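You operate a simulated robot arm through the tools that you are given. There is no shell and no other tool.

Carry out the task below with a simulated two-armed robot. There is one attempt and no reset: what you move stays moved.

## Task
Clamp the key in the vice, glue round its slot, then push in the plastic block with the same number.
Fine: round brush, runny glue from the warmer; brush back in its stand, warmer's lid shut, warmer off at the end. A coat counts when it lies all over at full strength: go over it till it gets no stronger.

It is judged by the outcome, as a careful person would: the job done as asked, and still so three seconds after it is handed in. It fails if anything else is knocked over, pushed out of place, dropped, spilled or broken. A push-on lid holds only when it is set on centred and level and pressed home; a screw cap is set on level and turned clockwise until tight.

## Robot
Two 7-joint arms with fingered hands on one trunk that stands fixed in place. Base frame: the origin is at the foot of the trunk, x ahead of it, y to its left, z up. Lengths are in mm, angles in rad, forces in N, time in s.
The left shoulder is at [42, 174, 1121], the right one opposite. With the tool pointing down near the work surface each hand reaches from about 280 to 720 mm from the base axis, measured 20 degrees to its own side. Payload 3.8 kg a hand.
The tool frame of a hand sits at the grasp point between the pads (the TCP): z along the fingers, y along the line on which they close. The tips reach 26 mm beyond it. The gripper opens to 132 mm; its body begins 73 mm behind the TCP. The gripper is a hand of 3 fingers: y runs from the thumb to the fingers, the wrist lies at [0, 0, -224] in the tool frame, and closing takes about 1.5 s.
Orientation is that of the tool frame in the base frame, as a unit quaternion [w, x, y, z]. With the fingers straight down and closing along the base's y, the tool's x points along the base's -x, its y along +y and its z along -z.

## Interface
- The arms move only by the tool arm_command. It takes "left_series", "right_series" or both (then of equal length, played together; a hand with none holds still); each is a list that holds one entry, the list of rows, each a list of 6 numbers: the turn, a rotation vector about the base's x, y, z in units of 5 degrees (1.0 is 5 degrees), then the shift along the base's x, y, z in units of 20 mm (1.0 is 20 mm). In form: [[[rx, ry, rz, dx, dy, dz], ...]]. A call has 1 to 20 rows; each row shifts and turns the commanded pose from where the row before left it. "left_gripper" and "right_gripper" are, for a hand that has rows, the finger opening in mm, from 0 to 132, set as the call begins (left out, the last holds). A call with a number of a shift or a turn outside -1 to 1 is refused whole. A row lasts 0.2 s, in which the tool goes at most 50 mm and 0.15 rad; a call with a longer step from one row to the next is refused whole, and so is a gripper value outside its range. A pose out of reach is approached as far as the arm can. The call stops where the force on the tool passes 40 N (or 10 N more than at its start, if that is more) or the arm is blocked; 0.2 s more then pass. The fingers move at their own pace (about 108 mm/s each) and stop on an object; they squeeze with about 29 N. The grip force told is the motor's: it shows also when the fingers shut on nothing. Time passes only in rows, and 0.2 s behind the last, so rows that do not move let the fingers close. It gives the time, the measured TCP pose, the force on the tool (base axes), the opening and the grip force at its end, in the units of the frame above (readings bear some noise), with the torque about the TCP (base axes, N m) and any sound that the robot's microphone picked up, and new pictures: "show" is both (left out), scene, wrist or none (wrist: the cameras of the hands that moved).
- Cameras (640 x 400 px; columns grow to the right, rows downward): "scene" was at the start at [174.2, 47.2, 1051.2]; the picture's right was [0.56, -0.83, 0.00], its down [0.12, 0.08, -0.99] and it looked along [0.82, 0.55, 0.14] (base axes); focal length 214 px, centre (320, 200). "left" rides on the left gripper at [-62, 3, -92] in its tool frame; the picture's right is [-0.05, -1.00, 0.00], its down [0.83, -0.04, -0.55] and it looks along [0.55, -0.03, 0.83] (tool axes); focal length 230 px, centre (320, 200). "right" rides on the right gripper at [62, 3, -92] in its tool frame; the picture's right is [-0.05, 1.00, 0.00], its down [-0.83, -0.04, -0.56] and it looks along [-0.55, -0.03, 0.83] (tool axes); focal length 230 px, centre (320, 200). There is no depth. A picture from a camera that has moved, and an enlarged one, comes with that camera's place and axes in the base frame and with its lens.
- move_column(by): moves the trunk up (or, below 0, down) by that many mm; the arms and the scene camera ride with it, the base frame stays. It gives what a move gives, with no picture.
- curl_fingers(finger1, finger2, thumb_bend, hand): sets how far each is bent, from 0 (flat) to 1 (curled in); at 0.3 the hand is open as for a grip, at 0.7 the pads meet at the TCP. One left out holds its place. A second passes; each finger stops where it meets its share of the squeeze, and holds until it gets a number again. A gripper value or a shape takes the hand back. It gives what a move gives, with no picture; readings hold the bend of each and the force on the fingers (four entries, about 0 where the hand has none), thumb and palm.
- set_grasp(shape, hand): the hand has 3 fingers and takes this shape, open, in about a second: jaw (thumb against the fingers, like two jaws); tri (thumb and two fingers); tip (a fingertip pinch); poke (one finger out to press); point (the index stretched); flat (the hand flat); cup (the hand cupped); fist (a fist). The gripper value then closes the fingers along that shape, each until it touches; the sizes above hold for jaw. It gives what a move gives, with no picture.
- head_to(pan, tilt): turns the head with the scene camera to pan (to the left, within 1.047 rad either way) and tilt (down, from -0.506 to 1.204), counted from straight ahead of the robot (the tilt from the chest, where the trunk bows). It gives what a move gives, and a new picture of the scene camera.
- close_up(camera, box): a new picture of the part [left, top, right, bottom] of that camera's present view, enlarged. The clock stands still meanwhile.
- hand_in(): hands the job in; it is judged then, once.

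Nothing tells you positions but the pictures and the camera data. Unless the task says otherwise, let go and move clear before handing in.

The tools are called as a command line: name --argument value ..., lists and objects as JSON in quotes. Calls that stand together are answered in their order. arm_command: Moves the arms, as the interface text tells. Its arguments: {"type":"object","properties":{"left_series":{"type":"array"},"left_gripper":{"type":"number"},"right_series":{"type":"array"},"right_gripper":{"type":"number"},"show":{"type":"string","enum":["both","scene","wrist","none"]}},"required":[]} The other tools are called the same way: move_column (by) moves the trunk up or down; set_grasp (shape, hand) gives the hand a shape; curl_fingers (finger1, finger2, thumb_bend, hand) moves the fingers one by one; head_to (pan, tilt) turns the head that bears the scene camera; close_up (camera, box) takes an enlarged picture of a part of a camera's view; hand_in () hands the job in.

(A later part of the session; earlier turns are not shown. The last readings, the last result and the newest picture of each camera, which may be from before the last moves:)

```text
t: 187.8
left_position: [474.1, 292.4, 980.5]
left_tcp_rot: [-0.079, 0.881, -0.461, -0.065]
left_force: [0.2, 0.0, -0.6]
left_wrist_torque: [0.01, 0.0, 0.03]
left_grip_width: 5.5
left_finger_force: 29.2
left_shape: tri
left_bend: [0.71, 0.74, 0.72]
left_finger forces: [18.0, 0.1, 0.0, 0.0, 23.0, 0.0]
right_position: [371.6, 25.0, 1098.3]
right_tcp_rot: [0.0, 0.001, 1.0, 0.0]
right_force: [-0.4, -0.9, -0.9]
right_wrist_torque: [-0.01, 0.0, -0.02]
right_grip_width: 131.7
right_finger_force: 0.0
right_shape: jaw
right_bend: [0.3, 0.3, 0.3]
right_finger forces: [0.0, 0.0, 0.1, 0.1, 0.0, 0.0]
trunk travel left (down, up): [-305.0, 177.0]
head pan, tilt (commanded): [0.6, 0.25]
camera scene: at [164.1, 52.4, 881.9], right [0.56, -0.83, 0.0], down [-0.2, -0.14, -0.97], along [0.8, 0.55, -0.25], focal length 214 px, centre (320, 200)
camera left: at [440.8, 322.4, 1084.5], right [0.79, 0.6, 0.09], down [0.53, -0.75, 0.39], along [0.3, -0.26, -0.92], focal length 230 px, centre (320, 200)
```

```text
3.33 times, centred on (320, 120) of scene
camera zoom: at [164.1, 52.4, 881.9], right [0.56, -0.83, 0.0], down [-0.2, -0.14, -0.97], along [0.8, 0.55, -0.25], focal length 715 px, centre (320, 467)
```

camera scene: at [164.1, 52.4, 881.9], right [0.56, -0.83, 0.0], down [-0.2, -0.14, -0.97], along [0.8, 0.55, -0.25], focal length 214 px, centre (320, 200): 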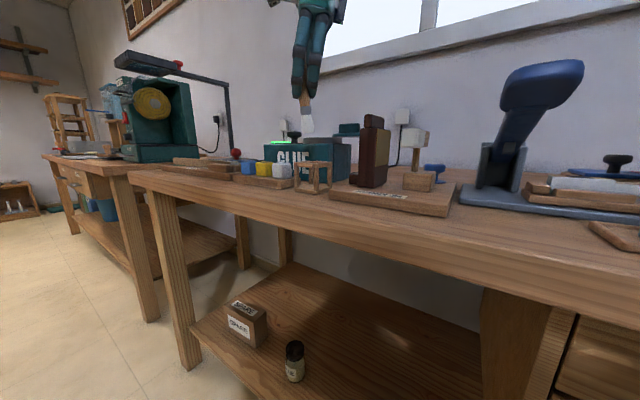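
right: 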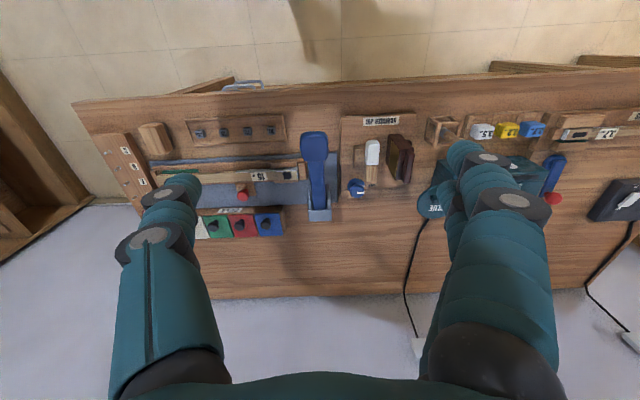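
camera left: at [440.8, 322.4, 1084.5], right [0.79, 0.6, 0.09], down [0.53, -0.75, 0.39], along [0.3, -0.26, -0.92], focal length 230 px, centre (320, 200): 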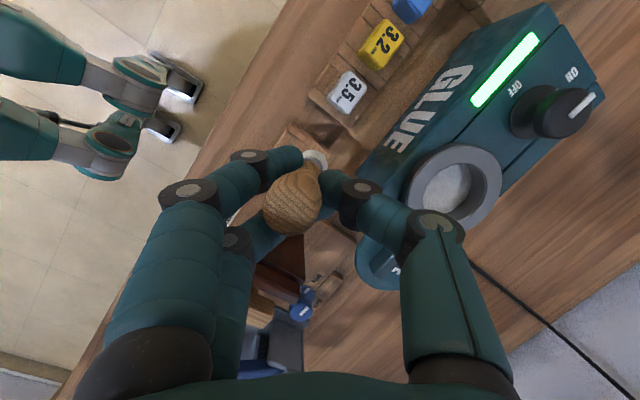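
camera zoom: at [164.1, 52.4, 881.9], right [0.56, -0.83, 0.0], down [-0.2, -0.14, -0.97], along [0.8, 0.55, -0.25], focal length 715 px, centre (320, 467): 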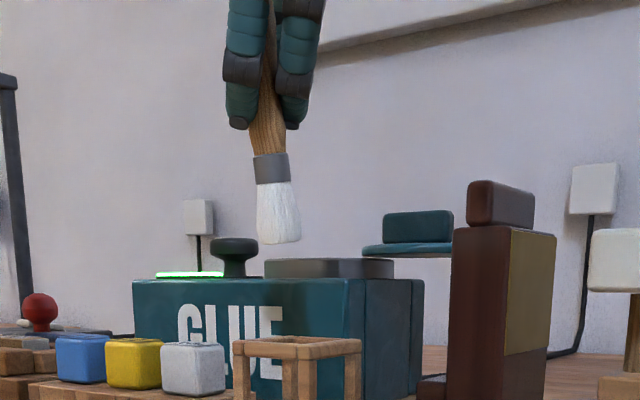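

The brush is vertical with its tip near (474, 294, 902); the stand's opening is centred near (471.6, 279.6), about 32 mm wide. I'll move over it and lower to just above the frame, then check alignment.

arm_command --left_series '[[[0, 0, 0, -0.06, -0.35, 0], [0, 0, 0, -0.06, -0.35, -0.4], [0, 0, 0, 0, 0, -0.6], [0, 0, 0, 0, 0, -0.4], [0, 0, 0, 0, 0, 0]]]' --show "both"

close_up --camera "left" --box '[240, 90, 400, 210]'

close_up --camera "scene" --box '[260, 90, 380, 190]'

```text
t: 189.0
left_position: [473.3, 279.7, 954.4]
left_tcp_rot: [-0.079, 0.881, -0.461, -0.065]
left_force: [0.0, -0.1, -0.5]
left_wrist_torque: [-0.01, -0.01, -0.01]
left_grip_width: 5.4
left_finger_force: 29.5
left_shape: tri
left_bend: [0.71, 0.74, 0.72]
left_finger forces: [18.0, 0.0, 0.0, 0.0, 23.0, 0.0]
right_position: [370.8, 25.3, 1099.6]
right_tcp_rot: [0.0, 0.001, 1.0, 0.0]
right_force: [-0.4, -0.3, -0.3]
right_wrist_torque: [-0.01, 0.0, -0.02]
right_grip_width: 131.8
right_finger_force: 0.2
right_shape: jaw
right_bend: [0.3, 0.3, 0.3]
right_finger forces: [0.1, 0.0, 0.0, 0.0, 0.0, 0.1]
trunk travel left (down, up): [-305.0, 177.0]
head pan, tilt (commanded): [0.6, 0.25]
camera scene: at [164.0, 52.5, 881.9], right [0.56, -0.83, 0.0], down [-0.2, -0.14, -0.97], along [0.8, 0.55, -0.25], focal length 214 px, centre (320, 200)
camera left: at [439.2, 308.0, 1056.5], right [0.79, 0.6, 0.09], down [0.53, -0.75, 0.39], along [0.3, -0.26, -0.92], focal length 230 px, centre (320, 200)
```

scene: 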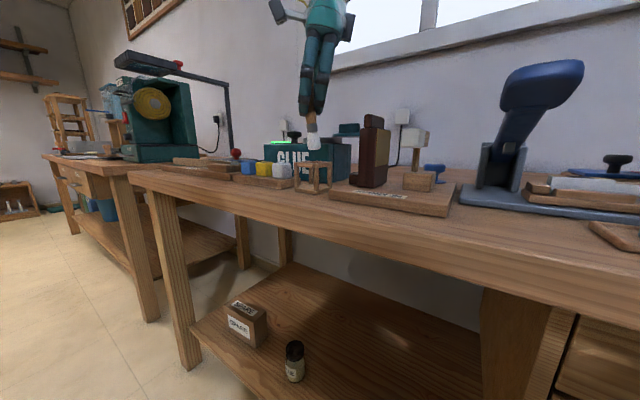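
left: 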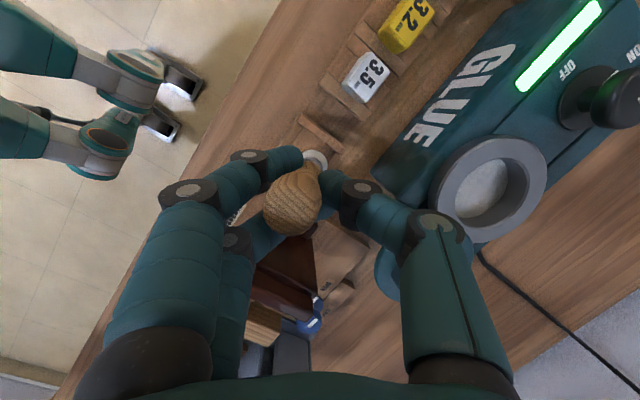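

```text
3.33 times, centred on (320, 150) of left
camera zoom: at [439.2, 308.0, 1056.5], right [0.79, 0.6, 0.09], down [0.53, -0.75, 0.39], along [0.3, -0.26, -0.92], focal length 767 px, centre (320, 367)
```

zoom: 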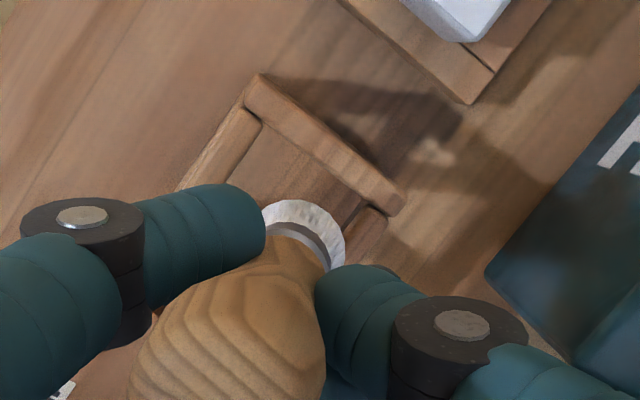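

```text
4.00 times, centred on (320, 140) of scene
camera zoom: at [164.0, 52.5, 881.9], right [0.56, -0.83, 0.0], down [-0.2, -0.14, -0.97], along [0.8, 0.55, -0.25], focal length 858 px, centre (320, 440)
```

zoom: 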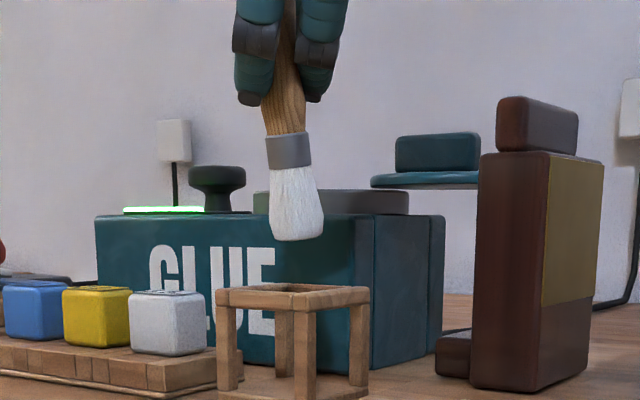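

The tip sits a few millimetres to the right of the opening's centre and leans ~5°. I'll correct that with a small tilt, lower slightly and check once more.

arm_command --left_series '[[[0.83, 0.56, 0, 0, -0.1, 0], [0, 0, 0, 0, 0, -0.4], [0, 0, 0, 0, 0, -0.3], [0, 0, 0, 0, 0, 0]]]' --show "none"

close_up --camera "left" --box '[240, 90, 400, 210]'

close_up --camera "scene" --box '[260, 90, 380, 190]'

```text
t: 190.0
left_position: [471.3, 277.0, 940.0]
left_tcp_rot: [-0.1, 0.877, -0.459, -0.103]
left_force: [0.4, 0.5, -0.4]
left_wrist_torque: [0.0, 0.0, -0.01]
left_grip_width: 5.4
left_finger_force: 28.7
left_shape: tri
left_bend: [0.71, 0.74, 0.72]
left_finger forces: [18.1, 0.0, 0.0, 0.1, 22.9, 0.0]
right_position: [372.2, 25.7, 1099.2]
right_tcp_rot: [0.0, 0.0, 1.0, 0.0]
right_force: [-0.2, 0.1, 0.5]
right_wrist_torque: [0.01, 0.01, 0.0]
right_grip_width: 132.0
right_finger_force: 0.2
right_shape: jaw
right_bend: [0.3, 0.3, 0.3]
right_finger forces: [0.0, 0.0, 0.1, 0.0, 0.0, 0.0]
trunk travel left (down, up): [-305.0, 177.0]
head pan, tilt (commanded): [0.6, 0.25]
```

```text
3.33 times, centred on (320, 150) of left
camera zoom: at [444.1, 298.9, 1046.1], right [0.8, 0.6, 0.09], down [0.55, -0.78, 0.31], along [0.26, -0.2, -0.95], focal length 767 px, centre (320, 367)
```

zoom: 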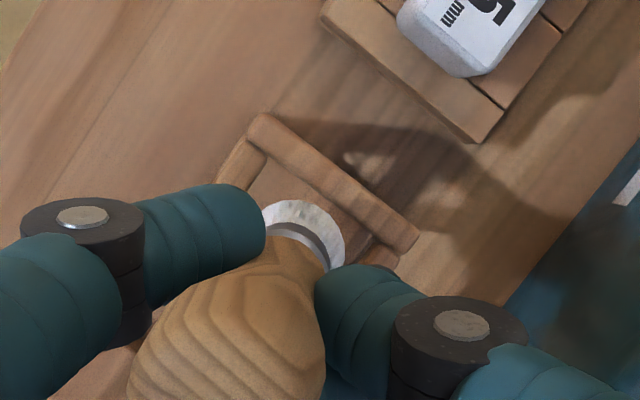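

```text
4.00 times, centred on (320, 140) of scene
camera zoom: at [164.0, 52.5, 881.9], right [0.56, -0.83, 0.0], down [-0.2, -0.14, -0.97], along [0.8, 0.55, -0.25], focal length 858 px, centre (320, 440)
```

zoom: 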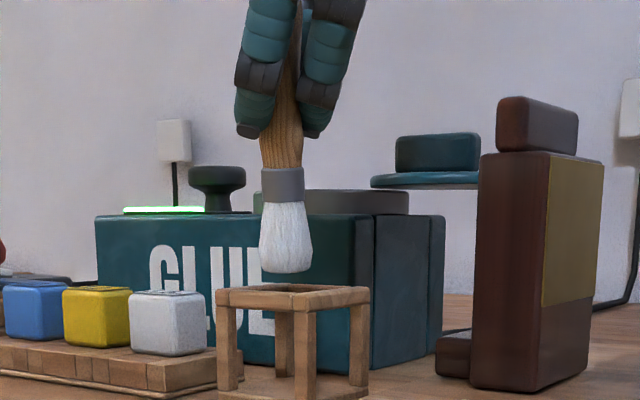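

The brush is vertical and nearly centred. I'll shift 2–3 mm and start lowering into the opening, watching for contact.

arm_command --left_series '[[[0, 0, 0, -0.11, -0.14, 0], [0, 0, 0, 0, 0, -0.3], [0, 0, 0, 0, 0, -0.3], [0, 0, 0, 0, 0, -0.3], [0, 0, 0, 0, 0, 0]]]' --show "none"

close_up --camera "left" --box '[240, 90, 400, 210]'

close_up --camera "scene" --box '[260, 90, 380, 190]'

```text
t: 191.2
left_position: [470.9, 272.2, 921.1]
left_tcp_rot: [-0.099, 0.876, -0.46, -0.102]
left_force: [0.2, -0.5, 0.6]
left_wrist_torque: [-0.01, 0.02, 0.01]
left_grip_width: 5.3
left_finger_force: 28.5
left_shape: tri
left_bend: [0.71, 0.74, 0.72]
left_finger forces: [18.1, 0.0, 0.0, 0.1, 22.9, 0.0]
right_position: [369.6, 25.8, 1099.3]
right_tcp_rot: [0.0, 0.001, 1.0, 0.0]
right_force: [0.7, 0.2, 0.0]
right_wrist_torque: [-0.02, -0.01, 0.04]
right_grip_width: 132.0
right_finger_force: 0.1
right_shape: jaw
right_bend: [0.3, 0.3, 0.3]
right_finger forces: [0.1, 0.0, 0.0, 0.0, 0.0, 0.1]
trunk travel left (down, up): [-305.0, 177.0]
head pan, tilt (commanded): [0.6, 0.25]
```

```text
3.33 times, centred on (320, 150) of left
camera zoom: at [442.4, 294.9, 1027.5], right [0.8, 0.6, 0.09], down [0.55, -0.78, 0.31], along [0.26, -0.2, -0.95], focal length 767 px, centre (320, 367)
```

zoom: 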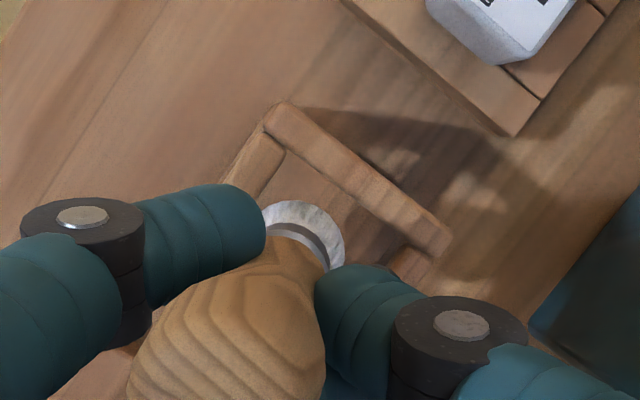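

```text
4.00 times, centred on (320, 140) of scene
camera zoom: at [164.0, 52.5, 881.9], right [0.56, -0.83, 0.0], down [-0.2, -0.14, -0.97], along [0.8, 0.55, -0.25], focal length 858 px, centre (320, 440)
```

zoom: 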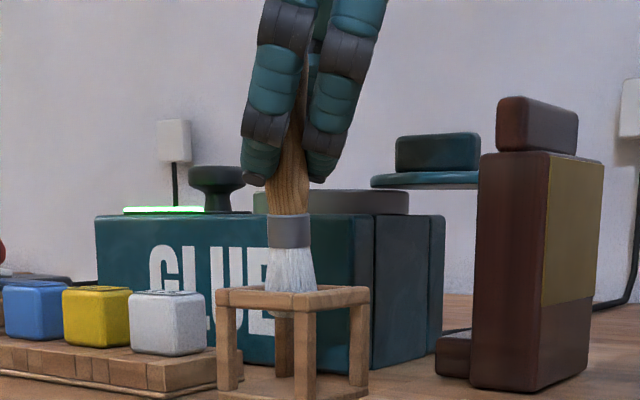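

The bristles have entered the opening without contact. I'll lower the rest of the way to the stand's base.

arm_command --left_series '[[[0, 0, 0, 0, 0, -0.4], [0, 0, 0, 0, 0, -0.4], [0, 0, 0, 0, 0, -0.4], [0, 0, 0, 0, 0, -0.2], [0, 0, 0, 0, 0, 0]]]' --show "none"

close_up --camera "left" --box '[240, 90, 400, 210]'

close_up --camera "scene" --box '[260, 90, 380, 190]'

```text
t: 192.4
left_position: [471.0, 273.4, 892.6]
left_tcp_rot: [-0.099, 0.876, -0.46, -0.104]
left_force: [0.2, -0.3, -0.1]
left_wrist_torque: [0.01, -0.01, 0.0]
left_grip_width: 5.5
left_finger_force: 28.9
left_shape: tri
left_bend: [0.71, 0.74, 0.72]
left_finger forces: [18.2, 0.0, 0.0, 0.0, 22.8, 0.1]
right_position: [371.9, 25.5, 1099.3]
right_tcp_rot: [0.0, -0.001, 1.0, 0.0]
right_force: [0.1, 0.1, -0.1]
right_wrist_torque: [-0.01, 0.0, -0.01]
right_grip_width: 132.4
right_finger_force: 0.1
right_shape: jaw
right_bend: [0.3, 0.3, 0.3]
right_finger forces: [0.0, 0.1, 0.1, 0.0, 0.1, 0.1]
trunk travel left (down, up): [-305.0, 177.0]
head pan, tilt (commanded): [0.6, 0.25]
```

```text
3.33 times, centred on (320, 150) of left
camera zoom: at [442.0, 295.1, 999.6], right [0.8, 0.6, 0.09], down [0.55, -0.78, 0.31], along [0.26, -0.2, -0.95], focal length 767 px, centre (320, 367)
```

zoom: 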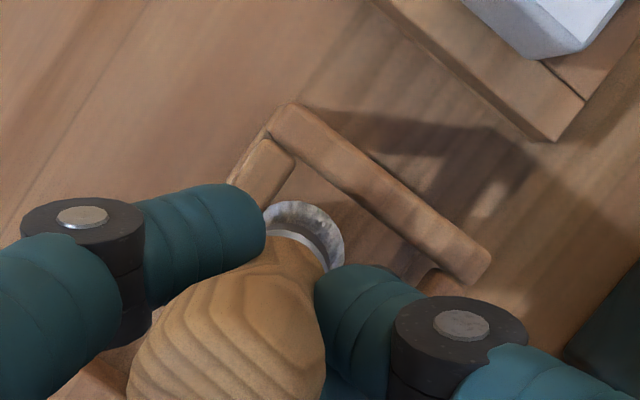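

```text
4.00 times, centred on (320, 140) of scene
camera zoom: at [164.1, 52.5, 881.9], right [0.56, -0.83, 0.0], down [-0.2, -0.14, -0.97], along [0.8, 0.55, -0.25], focal length 858 px, centre (320, 440)
```

zoom: 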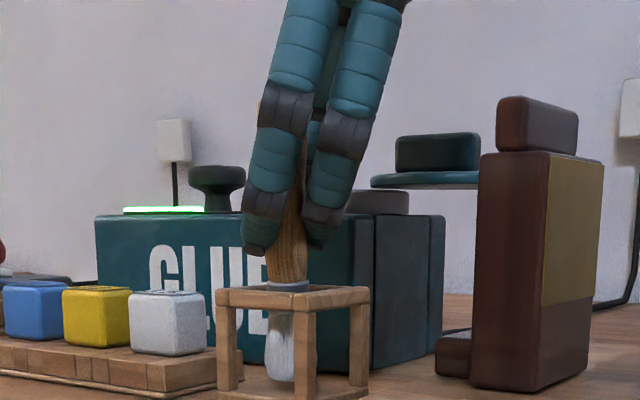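

The brush is well inside the stand; I'll lower the last few millimetres until it touches.

arm_command --left_series '[[[0, 0, 0, 0, 0, -0.1], [0, 0, 0, 0, 0, -0.1], [0, 0, 0, 0, 0, -0.05]]]' --show "none"

close_up --camera "scene" --box '[260, 90, 380, 190]'

```text
t: 193.2
left_position: [470.9, 272.7, 889.0]
left_tcp_rot: [-0.1, 0.876, -0.461, -0.103]
left_force: [1.6, -0.7, -1.1]
left_wrist_torque: [-0.02, 0.01, 0.01]
left_grip_width: 5.7
left_finger_force: 28.9
left_shape: tri
left_bend: [0.71, 0.74, 0.72]
left_finger forces: [18.1, 0.0, 0.0, 0.0, 22.9, 0.1]
right_position: [371.0, 24.3, 1098.9]
right_tcp_rot: [0.0, -0.001, 1.0, 0.0]
right_force: [0.8, 0.0, 0.2]
right_wrist_torque: [0.01, -0.01, 0.02]
right_grip_width: 131.8
right_finger_force: 0.1
right_shape: jaw
right_bend: [0.3, 0.3, 0.3]
right_finger forces: [0.0, 0.0, 0.0, 0.0, 0.1, 0.0]
trunk travel left (down, up): [-305.0, 177.0]
head pan, tilt (commanded): [0.6, 0.25]
```

```text
4.00 times, centred on (320, 140) of scene
camera zoom: at [164.1, 52.5, 881.9], right [0.56, -0.83, 0.0], down [-0.2, -0.14, -0.97], along [0.8, 0.55, -0.25], focal length 858 px, centre (320, 440)
```

zoom: 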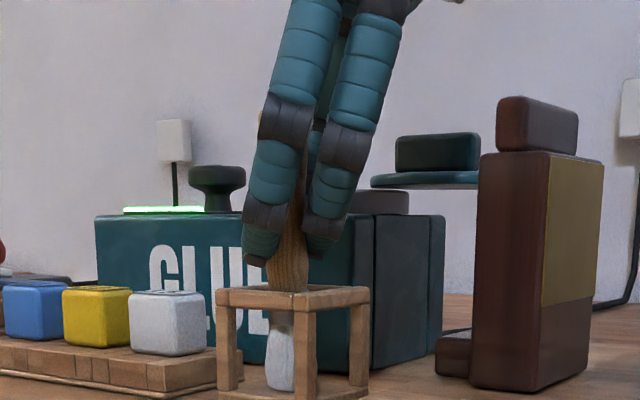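

The bristles are on the stand's base, as they were at the start. I'll open the fingers and let the brush settle.

arm_command --left_series '[[[0, 0, 0, 0, 0, 0], [0, 0, 0, 0, 0, 0], [0, 0, 0, 0, 0, 0]]]' --left_gripper 30 --show "none"

arm_command --left_series '[[[0, 0, 0, 0, 0, 0], [0, 0, 0, 0, 0, 0], [0, 0, 0, 0, 0, 0], [0, 0, 0, 0, 0, 0]]]' --left_gripper 70 --show "wrist"

close_up --camera "scene" --box '[260, 90, 380, 190]'

close_up --camera "left" --box '[200, 80, 440, 260]'

```text
t: 194.0
left_position: [471.7, 272.6, 890.0]
left_tcp_rot: [-0.099, 0.876, -0.46, -0.103]
left_force: [5.1, -0.7, 1.6]
left_wrist_torque: [-0.03, -0.12, -0.05]
left_grip_width: 28.3
left_finger_force: 0.1
left_shape: tri
left_bend: [0.72, 0.76, 0.7]
left_finger forces: [6.1, 10.2, 0.0, 0.0, 0.0, 0.0]
right_position: [370.4, 24.5, 1098.8]
right_tcp_rot: [0.002, 0.001, 1.0, 0.0]
right_force: [-0.1, 0.2, -0.4]
right_wrist_torque: [0.03, 0.0, -0.01]
right_grip_width: 131.6
right_finger_force: 0.1
right_shape: jaw
right_bend: [0.3, 0.3, 0.3]
right_finger forces: [0.0, 0.0, 0.0, 0.0, 0.0, 0.0]
trunk travel left (down, up): [-305.0, 177.0]
head pan, tilt (commanded): [0.6, 0.25]
```

```text
t: 195.0
left_position: [469.8, 273.6, 888.3]
left_tcp_rot: [-0.1, 0.876, -0.46, -0.103]
left_force: [0.0, -0.4, 0.0]
left_wrist_torque: [0.03, -0.03, -0.02]
left_grip_width: 69.2
left_finger_force: 0.0
left_shape: tri
left_bend: [0.72, 0.72, 0.7]
left_finger forces: [0.0, 0.0, 0.1, 0.0, 0.0, 0.0]
right_position: [369.9, 25.2, 1098.4]
right_tcp_rot: [0.0, 0.0, 1.0, -0.001]
right_force: [0.1, 0.1, -0.4]
right_wrist_torque: [-0.02, 0.04, 0.06]
right_grip_width: 132.1
right_finger_force: 0.1
right_shape: jaw
right_bend: [0.3, 0.3, 0.3]
right_finger forces: [0.0, 0.0, 0.0, 0.1, 0.1, 0.0]
trunk travel left (down, up): [-305.0, 177.0]
head pan, tilt (commanded): [0.6, 0.25]
camera left: at [441.6, 294.7, 995.4], right [0.8, 0.6, 0.09], down [0.55, -0.78, 0.31], along [0.26, -0.2, -0.95], focal length 230 px, centre (320, 200)
```

left: 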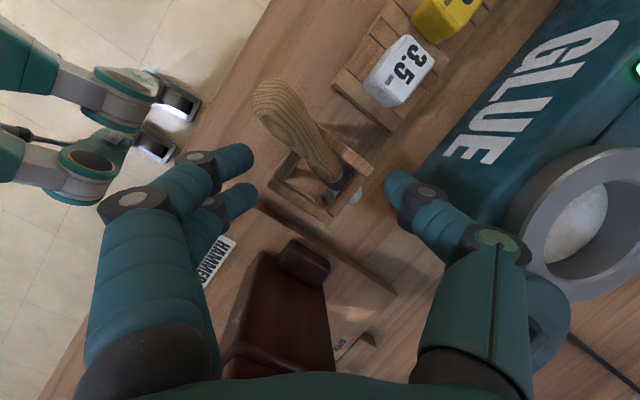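

```text
4.00 times, centred on (320, 140) of scene
camera zoom: at [164.0, 52.5, 881.9], right [0.56, -0.83, 0.0], down [-0.2, -0.14, -0.97], along [0.8, 0.55, -0.25], focal length 858 px, centre (320, 440)
```

zoom: 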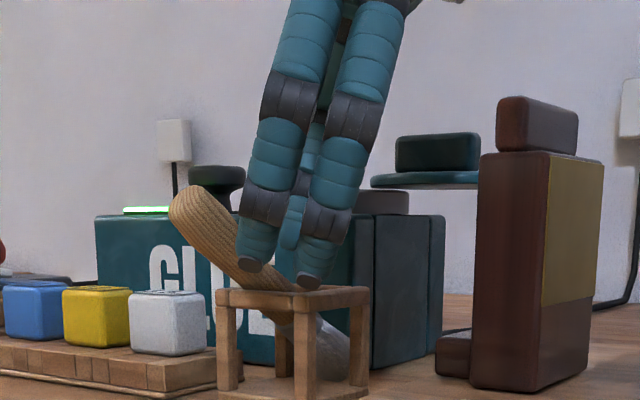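

```text
2.22 times, centred on (320, 170) of left
camera zoom: at [441.6, 294.7, 995.4], right [0.8, 0.6, 0.09], down [0.55, -0.78, 0.31], along [0.26, -0.2, -0.95], focal length 511 px, centre (320, 267)
```

zoom: 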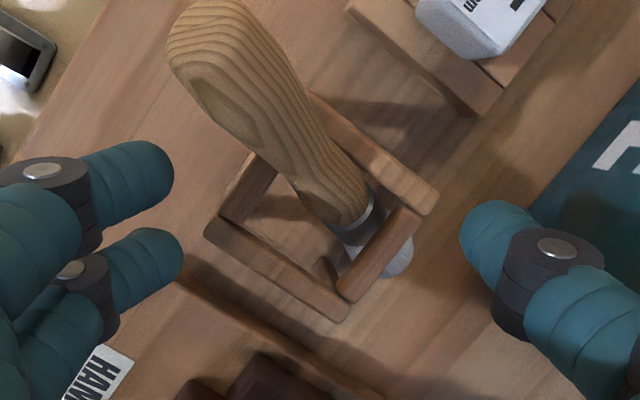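

The brush has flopped over: it leans about 50° in the stand, bristles poking out at the back. That's not good enough, so I'll raise the hand clear and look from other angles before setting it upright.

arm_command --left_series '[[[0, 0, 0, 0, -0.1, 0.8], [0, 0, 0, 0, -0.1, 0.9], [0, 0, 0, 0, 0, 0.9], [0, 0, 0, 0, 0, 0.9], [0, 0, 0, 0, 0, 0.9], [0, 0, 0, 0, 0, 0.6], [0, 0, 0, 0, 0, 0]]]' --show "both"

close_up --camera "scene" --box '[250, 110, 370, 200]'

close_up --camera "left" --box '[240, 80, 400, 200]'

```text
t: 196.6
left_position: [470.0, 270.0, 988.8]
left_tcp_rot: [-0.1, 0.876, -0.459, -0.103]
left_force: [-0.1, 0.1, -0.9]
left_wrist_torque: [0.01, -0.02, 0.0]
left_grip_width: 69.1
left_finger_force: 0.1
left_shape: tri
left_bend: [0.72, 0.72, 0.7]
left_finger forces: [0.1, 0.0, 0.0, 0.0, 0.0, 0.0]
right_position: [370.5, 25.6, 1098.7]
right_tcp_rot: [0.001, 0.001, 1.0, 0.0]
right_force: [0.2, -0.3, 0.7]
right_wrist_torque: [-0.04, 0.01, 0.04]
right_grip_width: 131.9
right_finger_force: 0.0
right_shape: jaw
right_bend: [0.3, 0.3, 0.3]
right_finger forces: [0.1, 0.0, 0.0, 0.0, 0.0, 0.1]
trunk travel left (down, up): [-305.0, 177.0]
head pan, tilt (commanded): [0.6, 0.25]
camera scene: at [164.0, 52.5, 881.9], right [0.56, -0.83, 0.0], down [-0.2, -0.14, -0.97], along [0.8, 0.55, -0.25], focal length 214 px, centre (320, 200)
camera left: at [441.1, 291.2, 1095.6], right [0.8, 0.6, 0.09], down [0.55, -0.78, 0.31], along [0.26, -0.2, -0.95], focal length 230 px, centre (320, 200)
```

scene: 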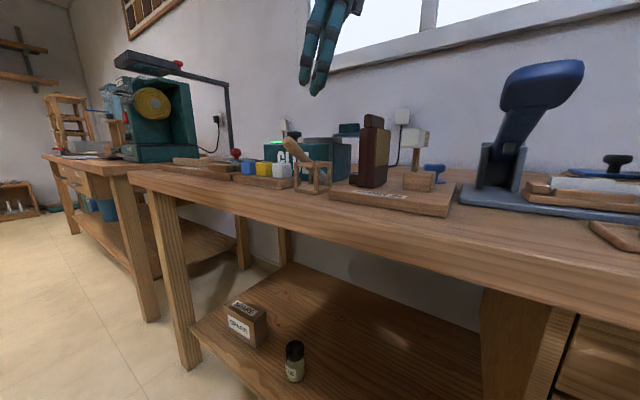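
left: 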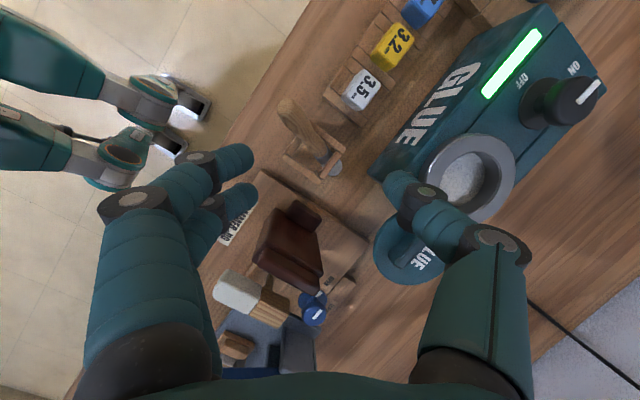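

```text
4.44 times, centred on (310, 155) of scene
camera zoom: at [164.0, 52.5, 881.9], right [0.56, -0.83, 0.0], down [-0.2, -0.14, -0.97], along [0.8, 0.55, -0.25], focal length 953 px, centre (364, 400)
```

zoom: 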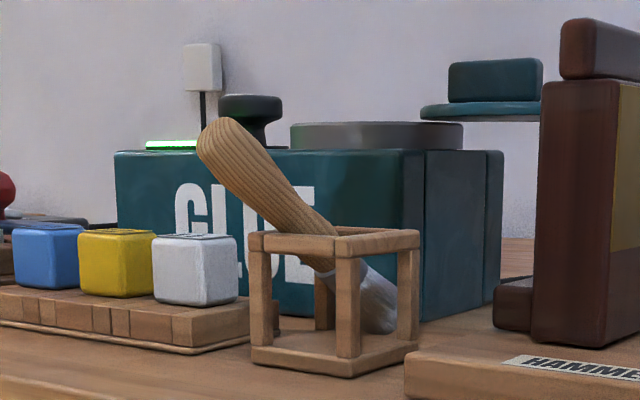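

```text
3.33 times, centred on (320, 140) of left
camera zoom: at [441.1, 291.2, 1095.6], right [0.8, 0.6, 0.09], down [0.55, -0.78, 0.31], along [0.26, -0.2, -0.95], focal length 767 px, centre (320, 400)
```

zoom: 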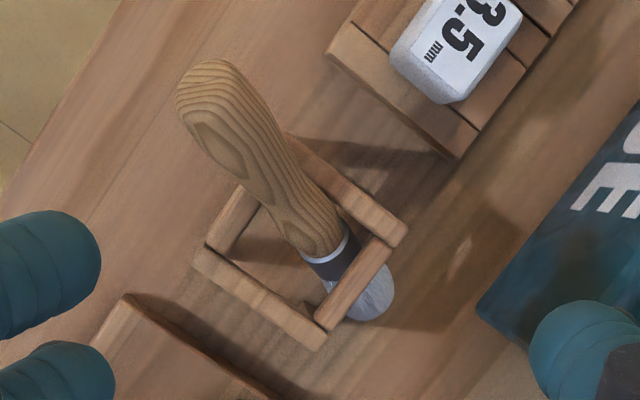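

The brush's handle axis runs from (481, 282, 840) up to (423, 295, 887), leaning about 50° toward me. I'll lean the hand ~35° the same way, lined up behind the handle's end, to take hold of it again.

arm_command --left_series '[[[-0.506, -0.621, 0.588, -0.351, 0.137, -0.14], [-0.506, -0.621, 0.588, -0.351, 0.137, -0.14], [-0.506, -0.621, 0.588, -0.351, 0.137, -0.14], [-0.506, -0.621, 0.588, -0.351, 0.137, -0.14], [-0.506, -0.621, 0.588, -0.351, 0.137, -0.14], [-0.506, -0.621, 0.588, -0.351, 0.137, -0.14], [-0.506, -0.621, 0.588, -0.351, 0.137, -0.14], [-0.506, -0.621, 0.588, -0.351, 0.137, -0.14], [-0.506, -0.621, 0.588, -0.351, 0.137, -0.14], [-0.506, -0.621, 0.588, -0.351, 0.137, -0.14], [-0.506, -0.621, 0.588, -0.351, 0.137, -0.14], [-0.506, -0.621, 0.588, -0.351, 0.137, -0.14], [-0.506, -0.621, 0.588, -0.351, 0.137, -0.14]]]' --left_gripper 72 --show "both"

close_up --camera "left" --box '[200, 90, 440, 250]'

```text
t: 199.4
left_position: [378.6, 313.1, 951.0]
left_tcp_rot: [0.034, 0.951, -0.101, 0.289]
left_force: [0.0, 0.0, 0.7]
left_wrist_torque: [-0.03, 0.02, -0.02]
left_grip_width: 71.4
left_finger_force: 0.1
left_shape: tri
left_bend: [0.72, 0.72, 0.7]
left_finger forces: [0.0, 0.0, 0.0, 0.1, 0.0, 0.1]
left hand out of reach, approached as far as the arm can: row 13
right_position: [369.9, 26.0, 1100.0]
right_tcp_rot: [0.0, 0.0, 1.0, 0.0]
right_force: [0.1, -0.2, -0.3]
right_wrist_torque: [0.04, 0.01, -0.03]
right_grip_width: 132.2
right_finger_force: 0.0
right_shape: jaw
right_bend: [0.3, 0.3, 0.3]
right_finger forces: [0.0, 0.0, 0.0, 0.0, 0.0, 0.0]
trunk travel left (down, up): [-305.0, 177.0]
head pan, tilt (commanded): [0.6, 0.25]
camera scene: at [163.3, 52.5, 882.1], right [0.56, -0.83, 0.0], down [-0.2, -0.14, -0.97], along [0.8, 0.55, -0.25], focal length 214 px, centre (320, 200)
camera left: at [277.3, 331.0, 995.0], right [0.17, 0.98, -0.03], down [0.38, -0.03, 0.92], along [0.91, -0.17, -0.38], focal length 230 px, centre (320, 200)
```

scene: 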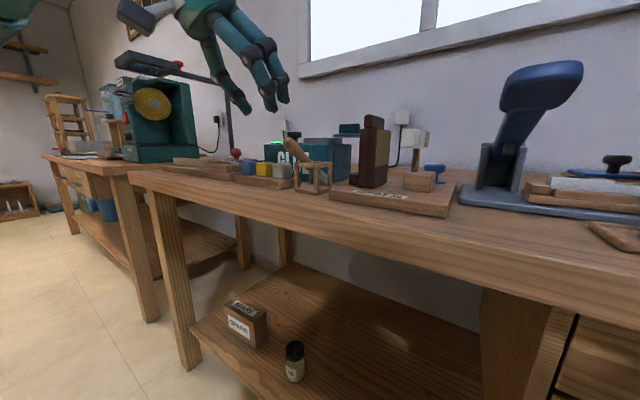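
left: 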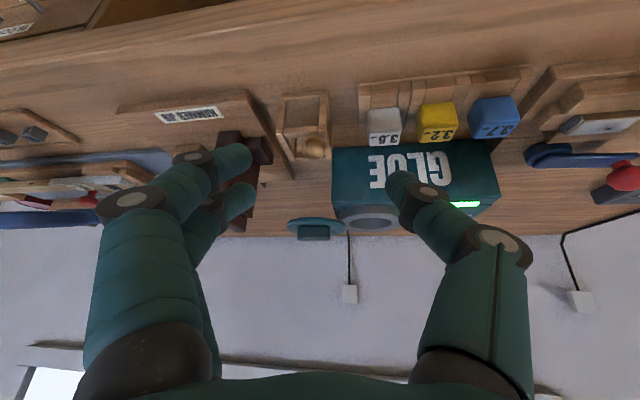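

```text
2.50 times, centred on (320, 170) of left
camera zoom: at [277.3, 331.0, 995.0], right [0.17, 0.98, -0.03], down [0.38, -0.03, 0.92], along [0.91, -0.17, -0.38], focal length 575 px, centre (320, 275)
```

zoom: 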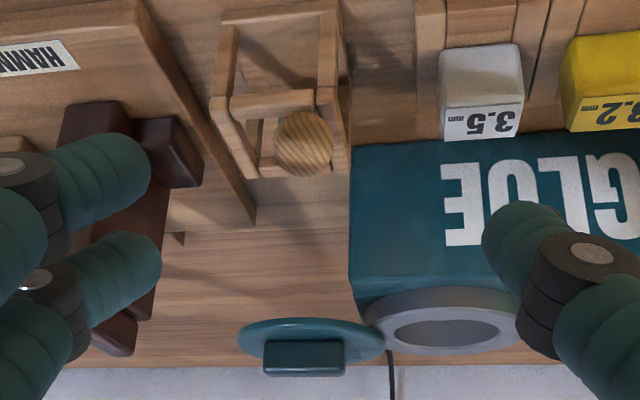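

I'm looking almost straight down the handle's end now. I'll advance along it 55 mm and re-check.

arm_command --left_series '[[[0, 0, 0, 0.4, -0.22, -0.5], [0, 0, 0, 0.4, -0.2, -0.55], [0, 0, 0, 0.4, -0.15, -0.6], [0, 0, 0, 0.35, -0.1, -0.6], [0, 0, 0, 0, 0, 0]]]' --show "none"

close_up --camera "left" --box '[200, 90, 440, 250]'

close_up --camera "scene" --box '[220, 80, 380, 200]'

```text
t: 200.6
left_position: [410.9, 298.0, 906.2]
left_tcp_rot: [0.034, 0.947, -0.108, 0.3]
left_force: [-0.3, 0.7, -0.1]
left_wrist_torque: [0.03, 0.0, 0.01]
left_grip_width: 71.3
left_finger_force: 0.1
left_shape: tri
left_bend: [0.72, 0.72, 0.7]
left_finger forces: [0.1, 0.0, 0.1, 0.0, 0.1, 0.1]
right_position: [370.8, 24.6, 1100.8]
right_tcp_rot: [0.001, 0.0, 1.0, -0.001]
right_force: [0.3, -1.0, 0.7]
right_wrist_torque: [0.03, -0.01, 0.0]
right_grip_width: 132.1
right_finger_force: 0.1
right_shape: jaw
right_bend: [0.3, 0.3, 0.3]
right_finger forces: [0.0, 0.1, 0.0, 0.1, 0.0, 0.0]
trunk travel left (down, up): [-305.0, 177.0]
head pan, tilt (commanded): [0.6, 0.25]
```

```text
2.50 times, centred on (320, 170) of left
camera zoom: at [309.5, 318.4, 947.0], right [0.18, 0.98, -0.03], down [0.36, -0.04, 0.93], along [0.91, -0.18, -0.36], focal length 575 px, centre (320, 275)
```

zoom: 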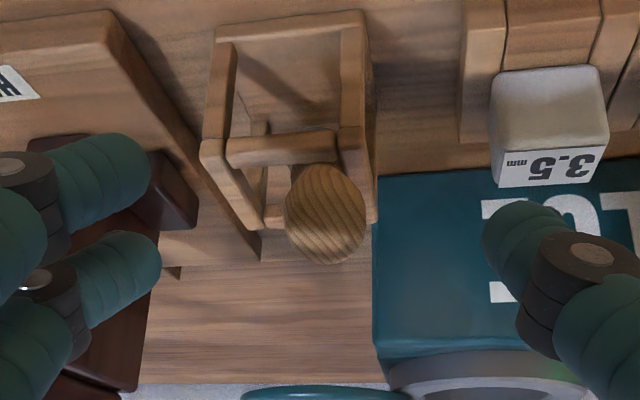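

```text
3.33 times, centred on (300, 140) of scene
camera zoom: at [163.9, 52.4, 881.9], right [0.56, -0.83, 0.0], down [-0.2, -0.14, -0.97], along [0.8, 0.55, -0.25], focal length 715 px, centre (387, 400)
```

zoom: 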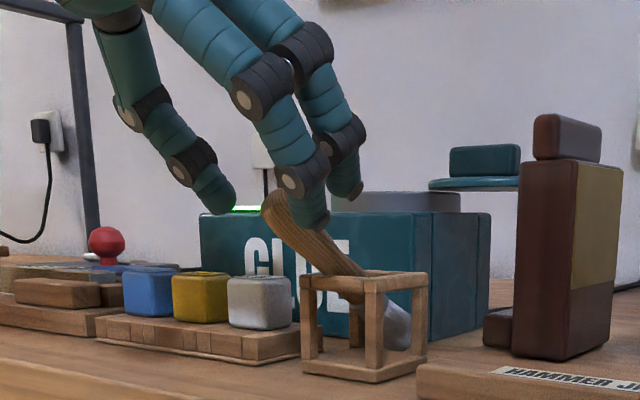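

The handle's end lies right on the hand's axis. I'll advance another 20 mm so the finger pads cover the last part of the handle, then close.

arm_command --left_series '[[[0, 0, 0, 0.34, -0.08, -0.36], [0, 0, 0, 0.34, -0.08, -0.37], [0, 0, 0, 0, 0, 0]]]' --show "none"

arm_command --left_series '[[[0, 0, 0, 0, 0, 0], [0, 0, 0, 0, 0, 0], [0, 0, 0, 0, 0, 0], [0, 0, 0, 0, 0, 0], [0, 0, 0, 0, 0, 0], [0, 0, 0, 0, 0, 0], [0, 0, 0, 0, 0, 0]]]' --left_gripper 0 --show "wrist"

close_up --camera "left" --box '[200, 90, 440, 250]'

close_up --camera "scene" --box '[220, 80, 380, 200]'

```text
t: 201.4
left_position: [423.5, 295.2, 892.0]
left_tcp_rot: [0.033, 0.948, -0.105, 0.299]
left_force: [0.0, -0.3, 0.2]
left_wrist_torque: [-0.01, 0.0, 0.02]
left_grip_width: 71.5
left_finger_force: 0.0
left_shape: tri
left_bend: [0.72, 0.72, 0.7]
left_finger forces: [0.1, 0.0, 0.0, 0.0, 0.0, 0.1]
right_position: [371.1, 25.4, 1100.6]
right_tcp_rot: [0.0, 0.0, 1.0, -0.001]
right_force: [0.2, -0.1, 0.8]
right_wrist_torque: [0.01, -0.01, -0.03]
right_grip_width: 131.9
right_finger_force: 0.1
right_shape: jaw
right_bend: [0.3, 0.3, 0.3]
right_finger forces: [0.0, 0.0, 0.0, 0.0, 0.0, 0.1]
trunk travel left (down, up): [-305.0, 177.0]
head pan, tilt (commanded): [0.6, 0.25]
```

```text
t: 203.0
left_position: [424.6, 295.3, 891.9]
left_tcp_rot: [0.034, 0.948, -0.107, 0.299]
left_force: [0.1, -0.7, -2.0]
left_wrist_torque: [-0.04, -0.01, 0.0]
left_grip_width: 8.8
left_finger_force: 29.0
left_shape: tri
left_bend: [0.71, 0.72, 0.7]
left_finger forces: [12.6, 18.3, 0.1, 0.0, 25.3, 0.0]
right_position: [371.5, 25.0, 1100.0]
right_tcp_rot: [0.0, 0.0, 1.0, 0.0]
right_force: [-0.6, 0.5, 0.4]
right_wrist_torque: [-0.01, 0.0, -0.02]
right_grip_width: 132.2
right_finger_force: 0.0
right_shape: jaw
right_bend: [0.3, 0.3, 0.3]
right_finger forces: [0.0, 0.0, 0.0, 0.1, 0.0, 0.0]
trunk travel left (down, up): [-305.0, 177.0]
head pan, tilt (commanded): [0.6, 0.25]
camera left: at [322.4, 315.2, 933.1], right [0.18, 0.98, -0.03], down [0.36, -0.04, 0.93], along [0.91, -0.18, -0.36], focal length 230 px, centre (320, 200)
```

left: 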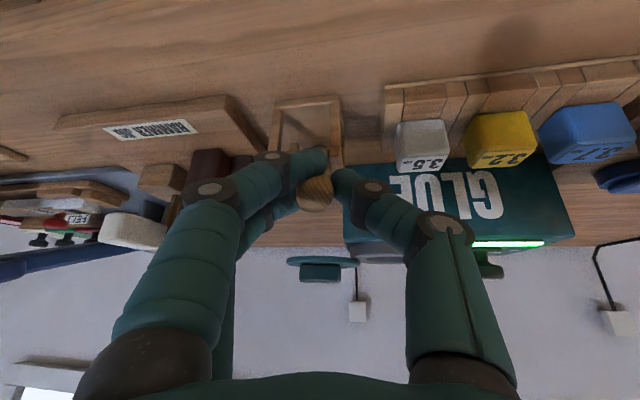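

```text
2.50 times, centred on (320, 170) of left
camera zoom: at [322.4, 315.2, 933.1], right [0.18, 0.98, -0.03], down [0.36, -0.04, 0.93], along [0.91, -0.18, -0.36], focal length 575 px, centre (320, 275)
```

zoom: 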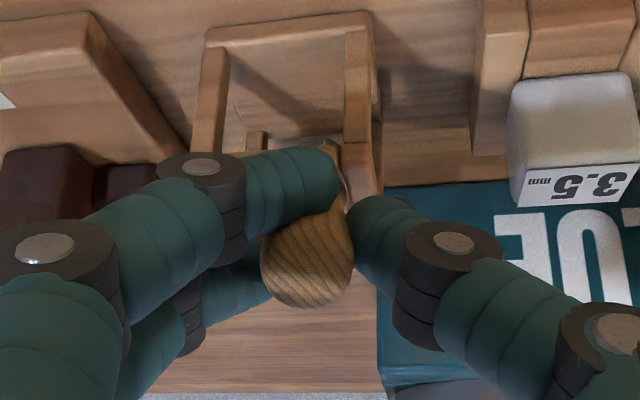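

```text
3.33 times, centred on (300, 140) of scene
camera zoom: at [164.1, 52.5, 881.8], right [0.56, -0.83, 0.0], down [-0.2, -0.14, -0.97], along [0.8, 0.55, -0.25], focal length 715 px, centre (387, 400)
```

zoom: 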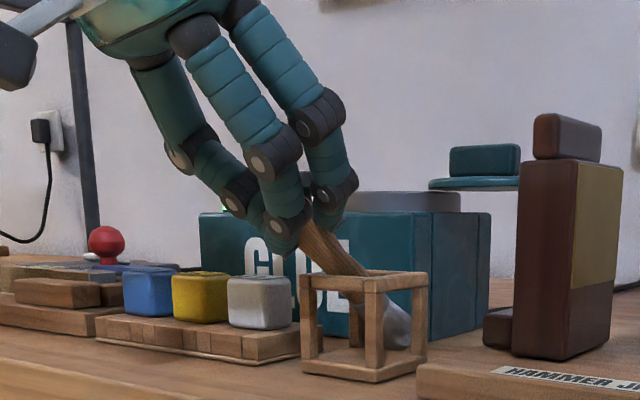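

I have a firm three-point hold again. I'll swing the brush upright about the frame opening in small steps while easing it up a little, checking the force half way.

arm_command --left_series '[[[0.22, 0.975, 0, 0.195, -0.068, 0.31], [0.22, 0.975, 0, 0.21, -0.0715, 0.29], [0.22, 0.975, 0, 0.229, -0.076, 0.245], [0.22, 0.975, 0, 0.239, -0.078, 0.225]]]' --show "none"

close_up --camera "scene" --box '[220, 80, 380, 200]'

close_up --camera "left" --box '[200, 90, 440, 250]'

```text
t: 203.7
left_position: [426.9, 293.2, 894.3]
left_tcp_rot: [0.022, 0.975, -0.11, 0.193]
left_force: [-2.9, 2.8, -9.7]
left_wrist_torque: [-0.04, -0.21, 0.02]
left_grip_width: 8.0
left_finger_force: 29.4
left_shape: tri
left_bend: [0.68, 0.72, 0.7]
left_finger forces: [21.9, 22.8, 0.1, 0.1, 26.8, 0.0]
right_position: [372.2, 24.2, 1100.2]
right_tcp_rot: [0.0, 0.001, 1.0, 0.0]
right_force: [0.1, -0.6, -0.6]
right_wrist_torque: [0.0, 0.01, 0.01]
right_grip_width: 132.0
right_finger_force: 0.1
right_shape: jaw
right_bend: [0.3, 0.3, 0.3]
right_finger forces: [0.0, 0.1, 0.0, 0.0, 0.1, 0.0]
trunk travel left (down, up): [-305.0, 177.0]
head pan, tilt (commanded): [0.6, 0.25]
stopped in row 3 (left hand): the force on the tool passed its limit at 45 N (the readings are from after the stop); the commanded pose is now the measured one
```

```text
3.33 times, centred on (300, 140) of scene
camera zoom: at [164.3, 52.3, 881.9], right [0.56, -0.83, 0.0], down [-0.2, -0.14, -0.97], along [0.8, 0.55, -0.25], focal length 715 px, centre (387, 400)
```

zoom: 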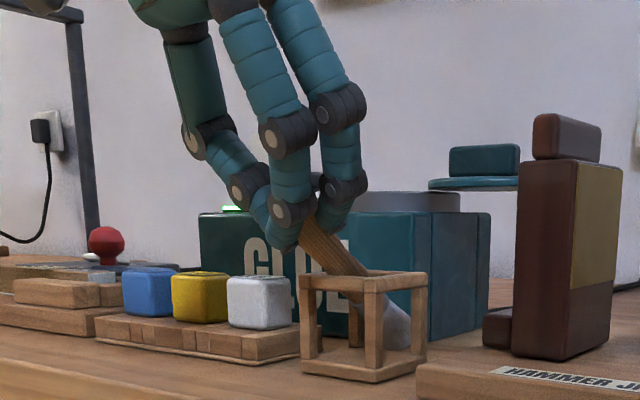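

```text
2.50 times, centred on (320, 170) of left
camera zoom: at [336.1, 310.2, 958.2], right [0.17, 0.98, -0.02], down [0.55, -0.08, 0.83], along [0.81, -0.16, -0.56], focal length 575 px, centre (320, 275)
```

zoom: 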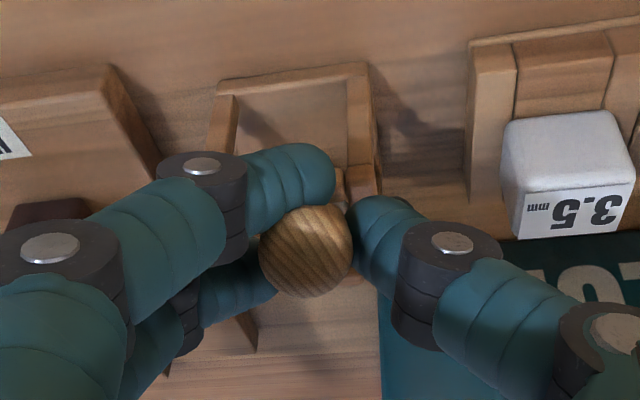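

It jammed briefly because I moved too far toward +x (ferrule against the back bar); nothing else moved. I'll retry with the handle going mostly up first while rotating, checking after each couple of steps.

arm_command --left_series '[[[0, 0, 0, -0.15, 0, 0], [0.154, 0.68, 0, -0.1, -0.05, 0.35], [0.154, 0.68, 0, 0.1, -0.05, 0.2]]]' --show "none"

close_up --camera "scene" --box '[220, 80, 380, 200]'

```text
t: 204.5
left_position: [425.1, 289.3, 907.5]
left_tcp_rot: [0.016, 0.984, -0.11, 0.137]
left_force: [0.6, 0.1, 1.7]
left_wrist_torque: [-0.05, -0.21, 0.03]
left_grip_width: 8.2
left_finger_force: 28.8
left_shape: tri
left_bend: [0.7, 0.72, 0.7]
left_finger forces: [16.2, 22.6, 0.1, 0.1, 27.0, 0.0]
right_position: [371.7, 24.0, 1099.4]
right_tcp_rot: [0.0, 0.0, 1.0, 0.0]
right_force: [0.1, -0.6, -0.1]
right_wrist_torque: [-0.02, -0.01, -0.01]
right_grip_width: 131.8
right_finger_force: 0.0
right_shape: jaw
right_bend: [0.3, 0.3, 0.3]
right_finger forces: [0.0, 0.0, 0.0, 0.0, 0.0, 0.0]
trunk travel left (down, up): [-305.0, 177.0]
head pan, tilt (commanded): [0.6, 0.25]
```

```text
3.33 times, centred on (300, 140) of scene
camera zoom: at [164.1, 52.2, 881.9], right [0.56, -0.83, 0.0], down [-0.2, -0.14, -0.97], along [0.8, 0.55, -0.25], focal length 715 px, centre (387, 400)
```

zoom: 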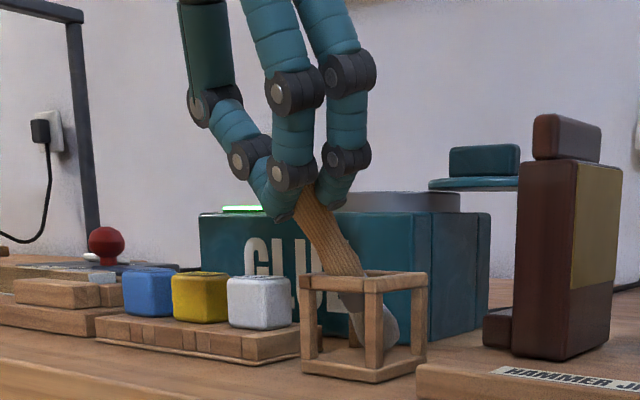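

That worked: the brush is more upright with almost no force. Continuing the same way.

arm_command --left_series '[[[0.22, 0.975, 0, 0.23, -0.07, 0.22], [0.22, 0.975, 0, 0.23, -0.07, 0.2], [0.22, 0.975, 0, 0.3, -0.07, 0.17]]]' --show "none"

close_up --camera "scene" --box '[220, 80, 380, 200]'

close_up --camera "left" --box '[200, 70, 440, 230]'

```text
t: 205.3
left_position: [438.8, 286.1, 919.6]
left_tcp_rot: [0.001, 0.994, -0.112, 0.006]
left_force: [0.5, -0.6, 3.8]
left_wrist_torque: [-0.05, -0.21, -0.01]
left_grip_width: 8.2
left_finger_force: 29.3
left_shape: tri
left_bend: [0.7, 0.72, 0.71]
left_finger forces: [17.0, 23.5, 0.0, 0.0, 27.4, 0.0]
right_position: [370.7, 23.8, 1099.2]
right_tcp_rot: [-0.001, -0.001, 1.0, 0.001]
right_force: [0.1, -1.1, -0.2]
right_wrist_torque: [0.01, 0.0, -0.01]
right_grip_width: 131.9
right_finger_force: 0.0
right_shape: jaw
right_bend: [0.3, 0.3, 0.3]
right_finger forces: [0.0, 0.1, 0.0, 0.0, 0.0, 0.0]
trunk travel left (down, up): [-305.0, 177.0]
head pan, tilt (commanded): [0.6, 0.25]
```

```text
3.33 times, centred on (300, 140) of scene
camera zoom: at [164.1, 52.0, 881.9], right [0.56, -0.83, 0.0], down [-0.2, -0.14, -0.97], along [0.8, 0.55, -0.25], focal length 715 px, centre (387, 400)
```

zoom: 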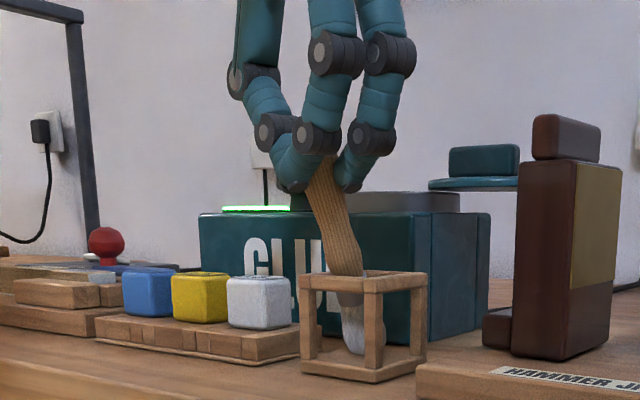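

```text
2.50 times, centred on (320, 150) of left
camera zoom: at [377.6, 296.7, 1012.8], right [0.17, 0.99, 0.0], down [0.81, -0.14, 0.56], along [0.56, -0.1, -0.83], focal length 575 px, centre (320, 325)
```

zoom: 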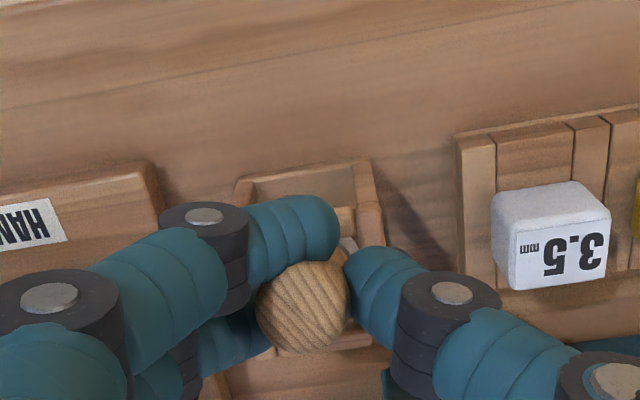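

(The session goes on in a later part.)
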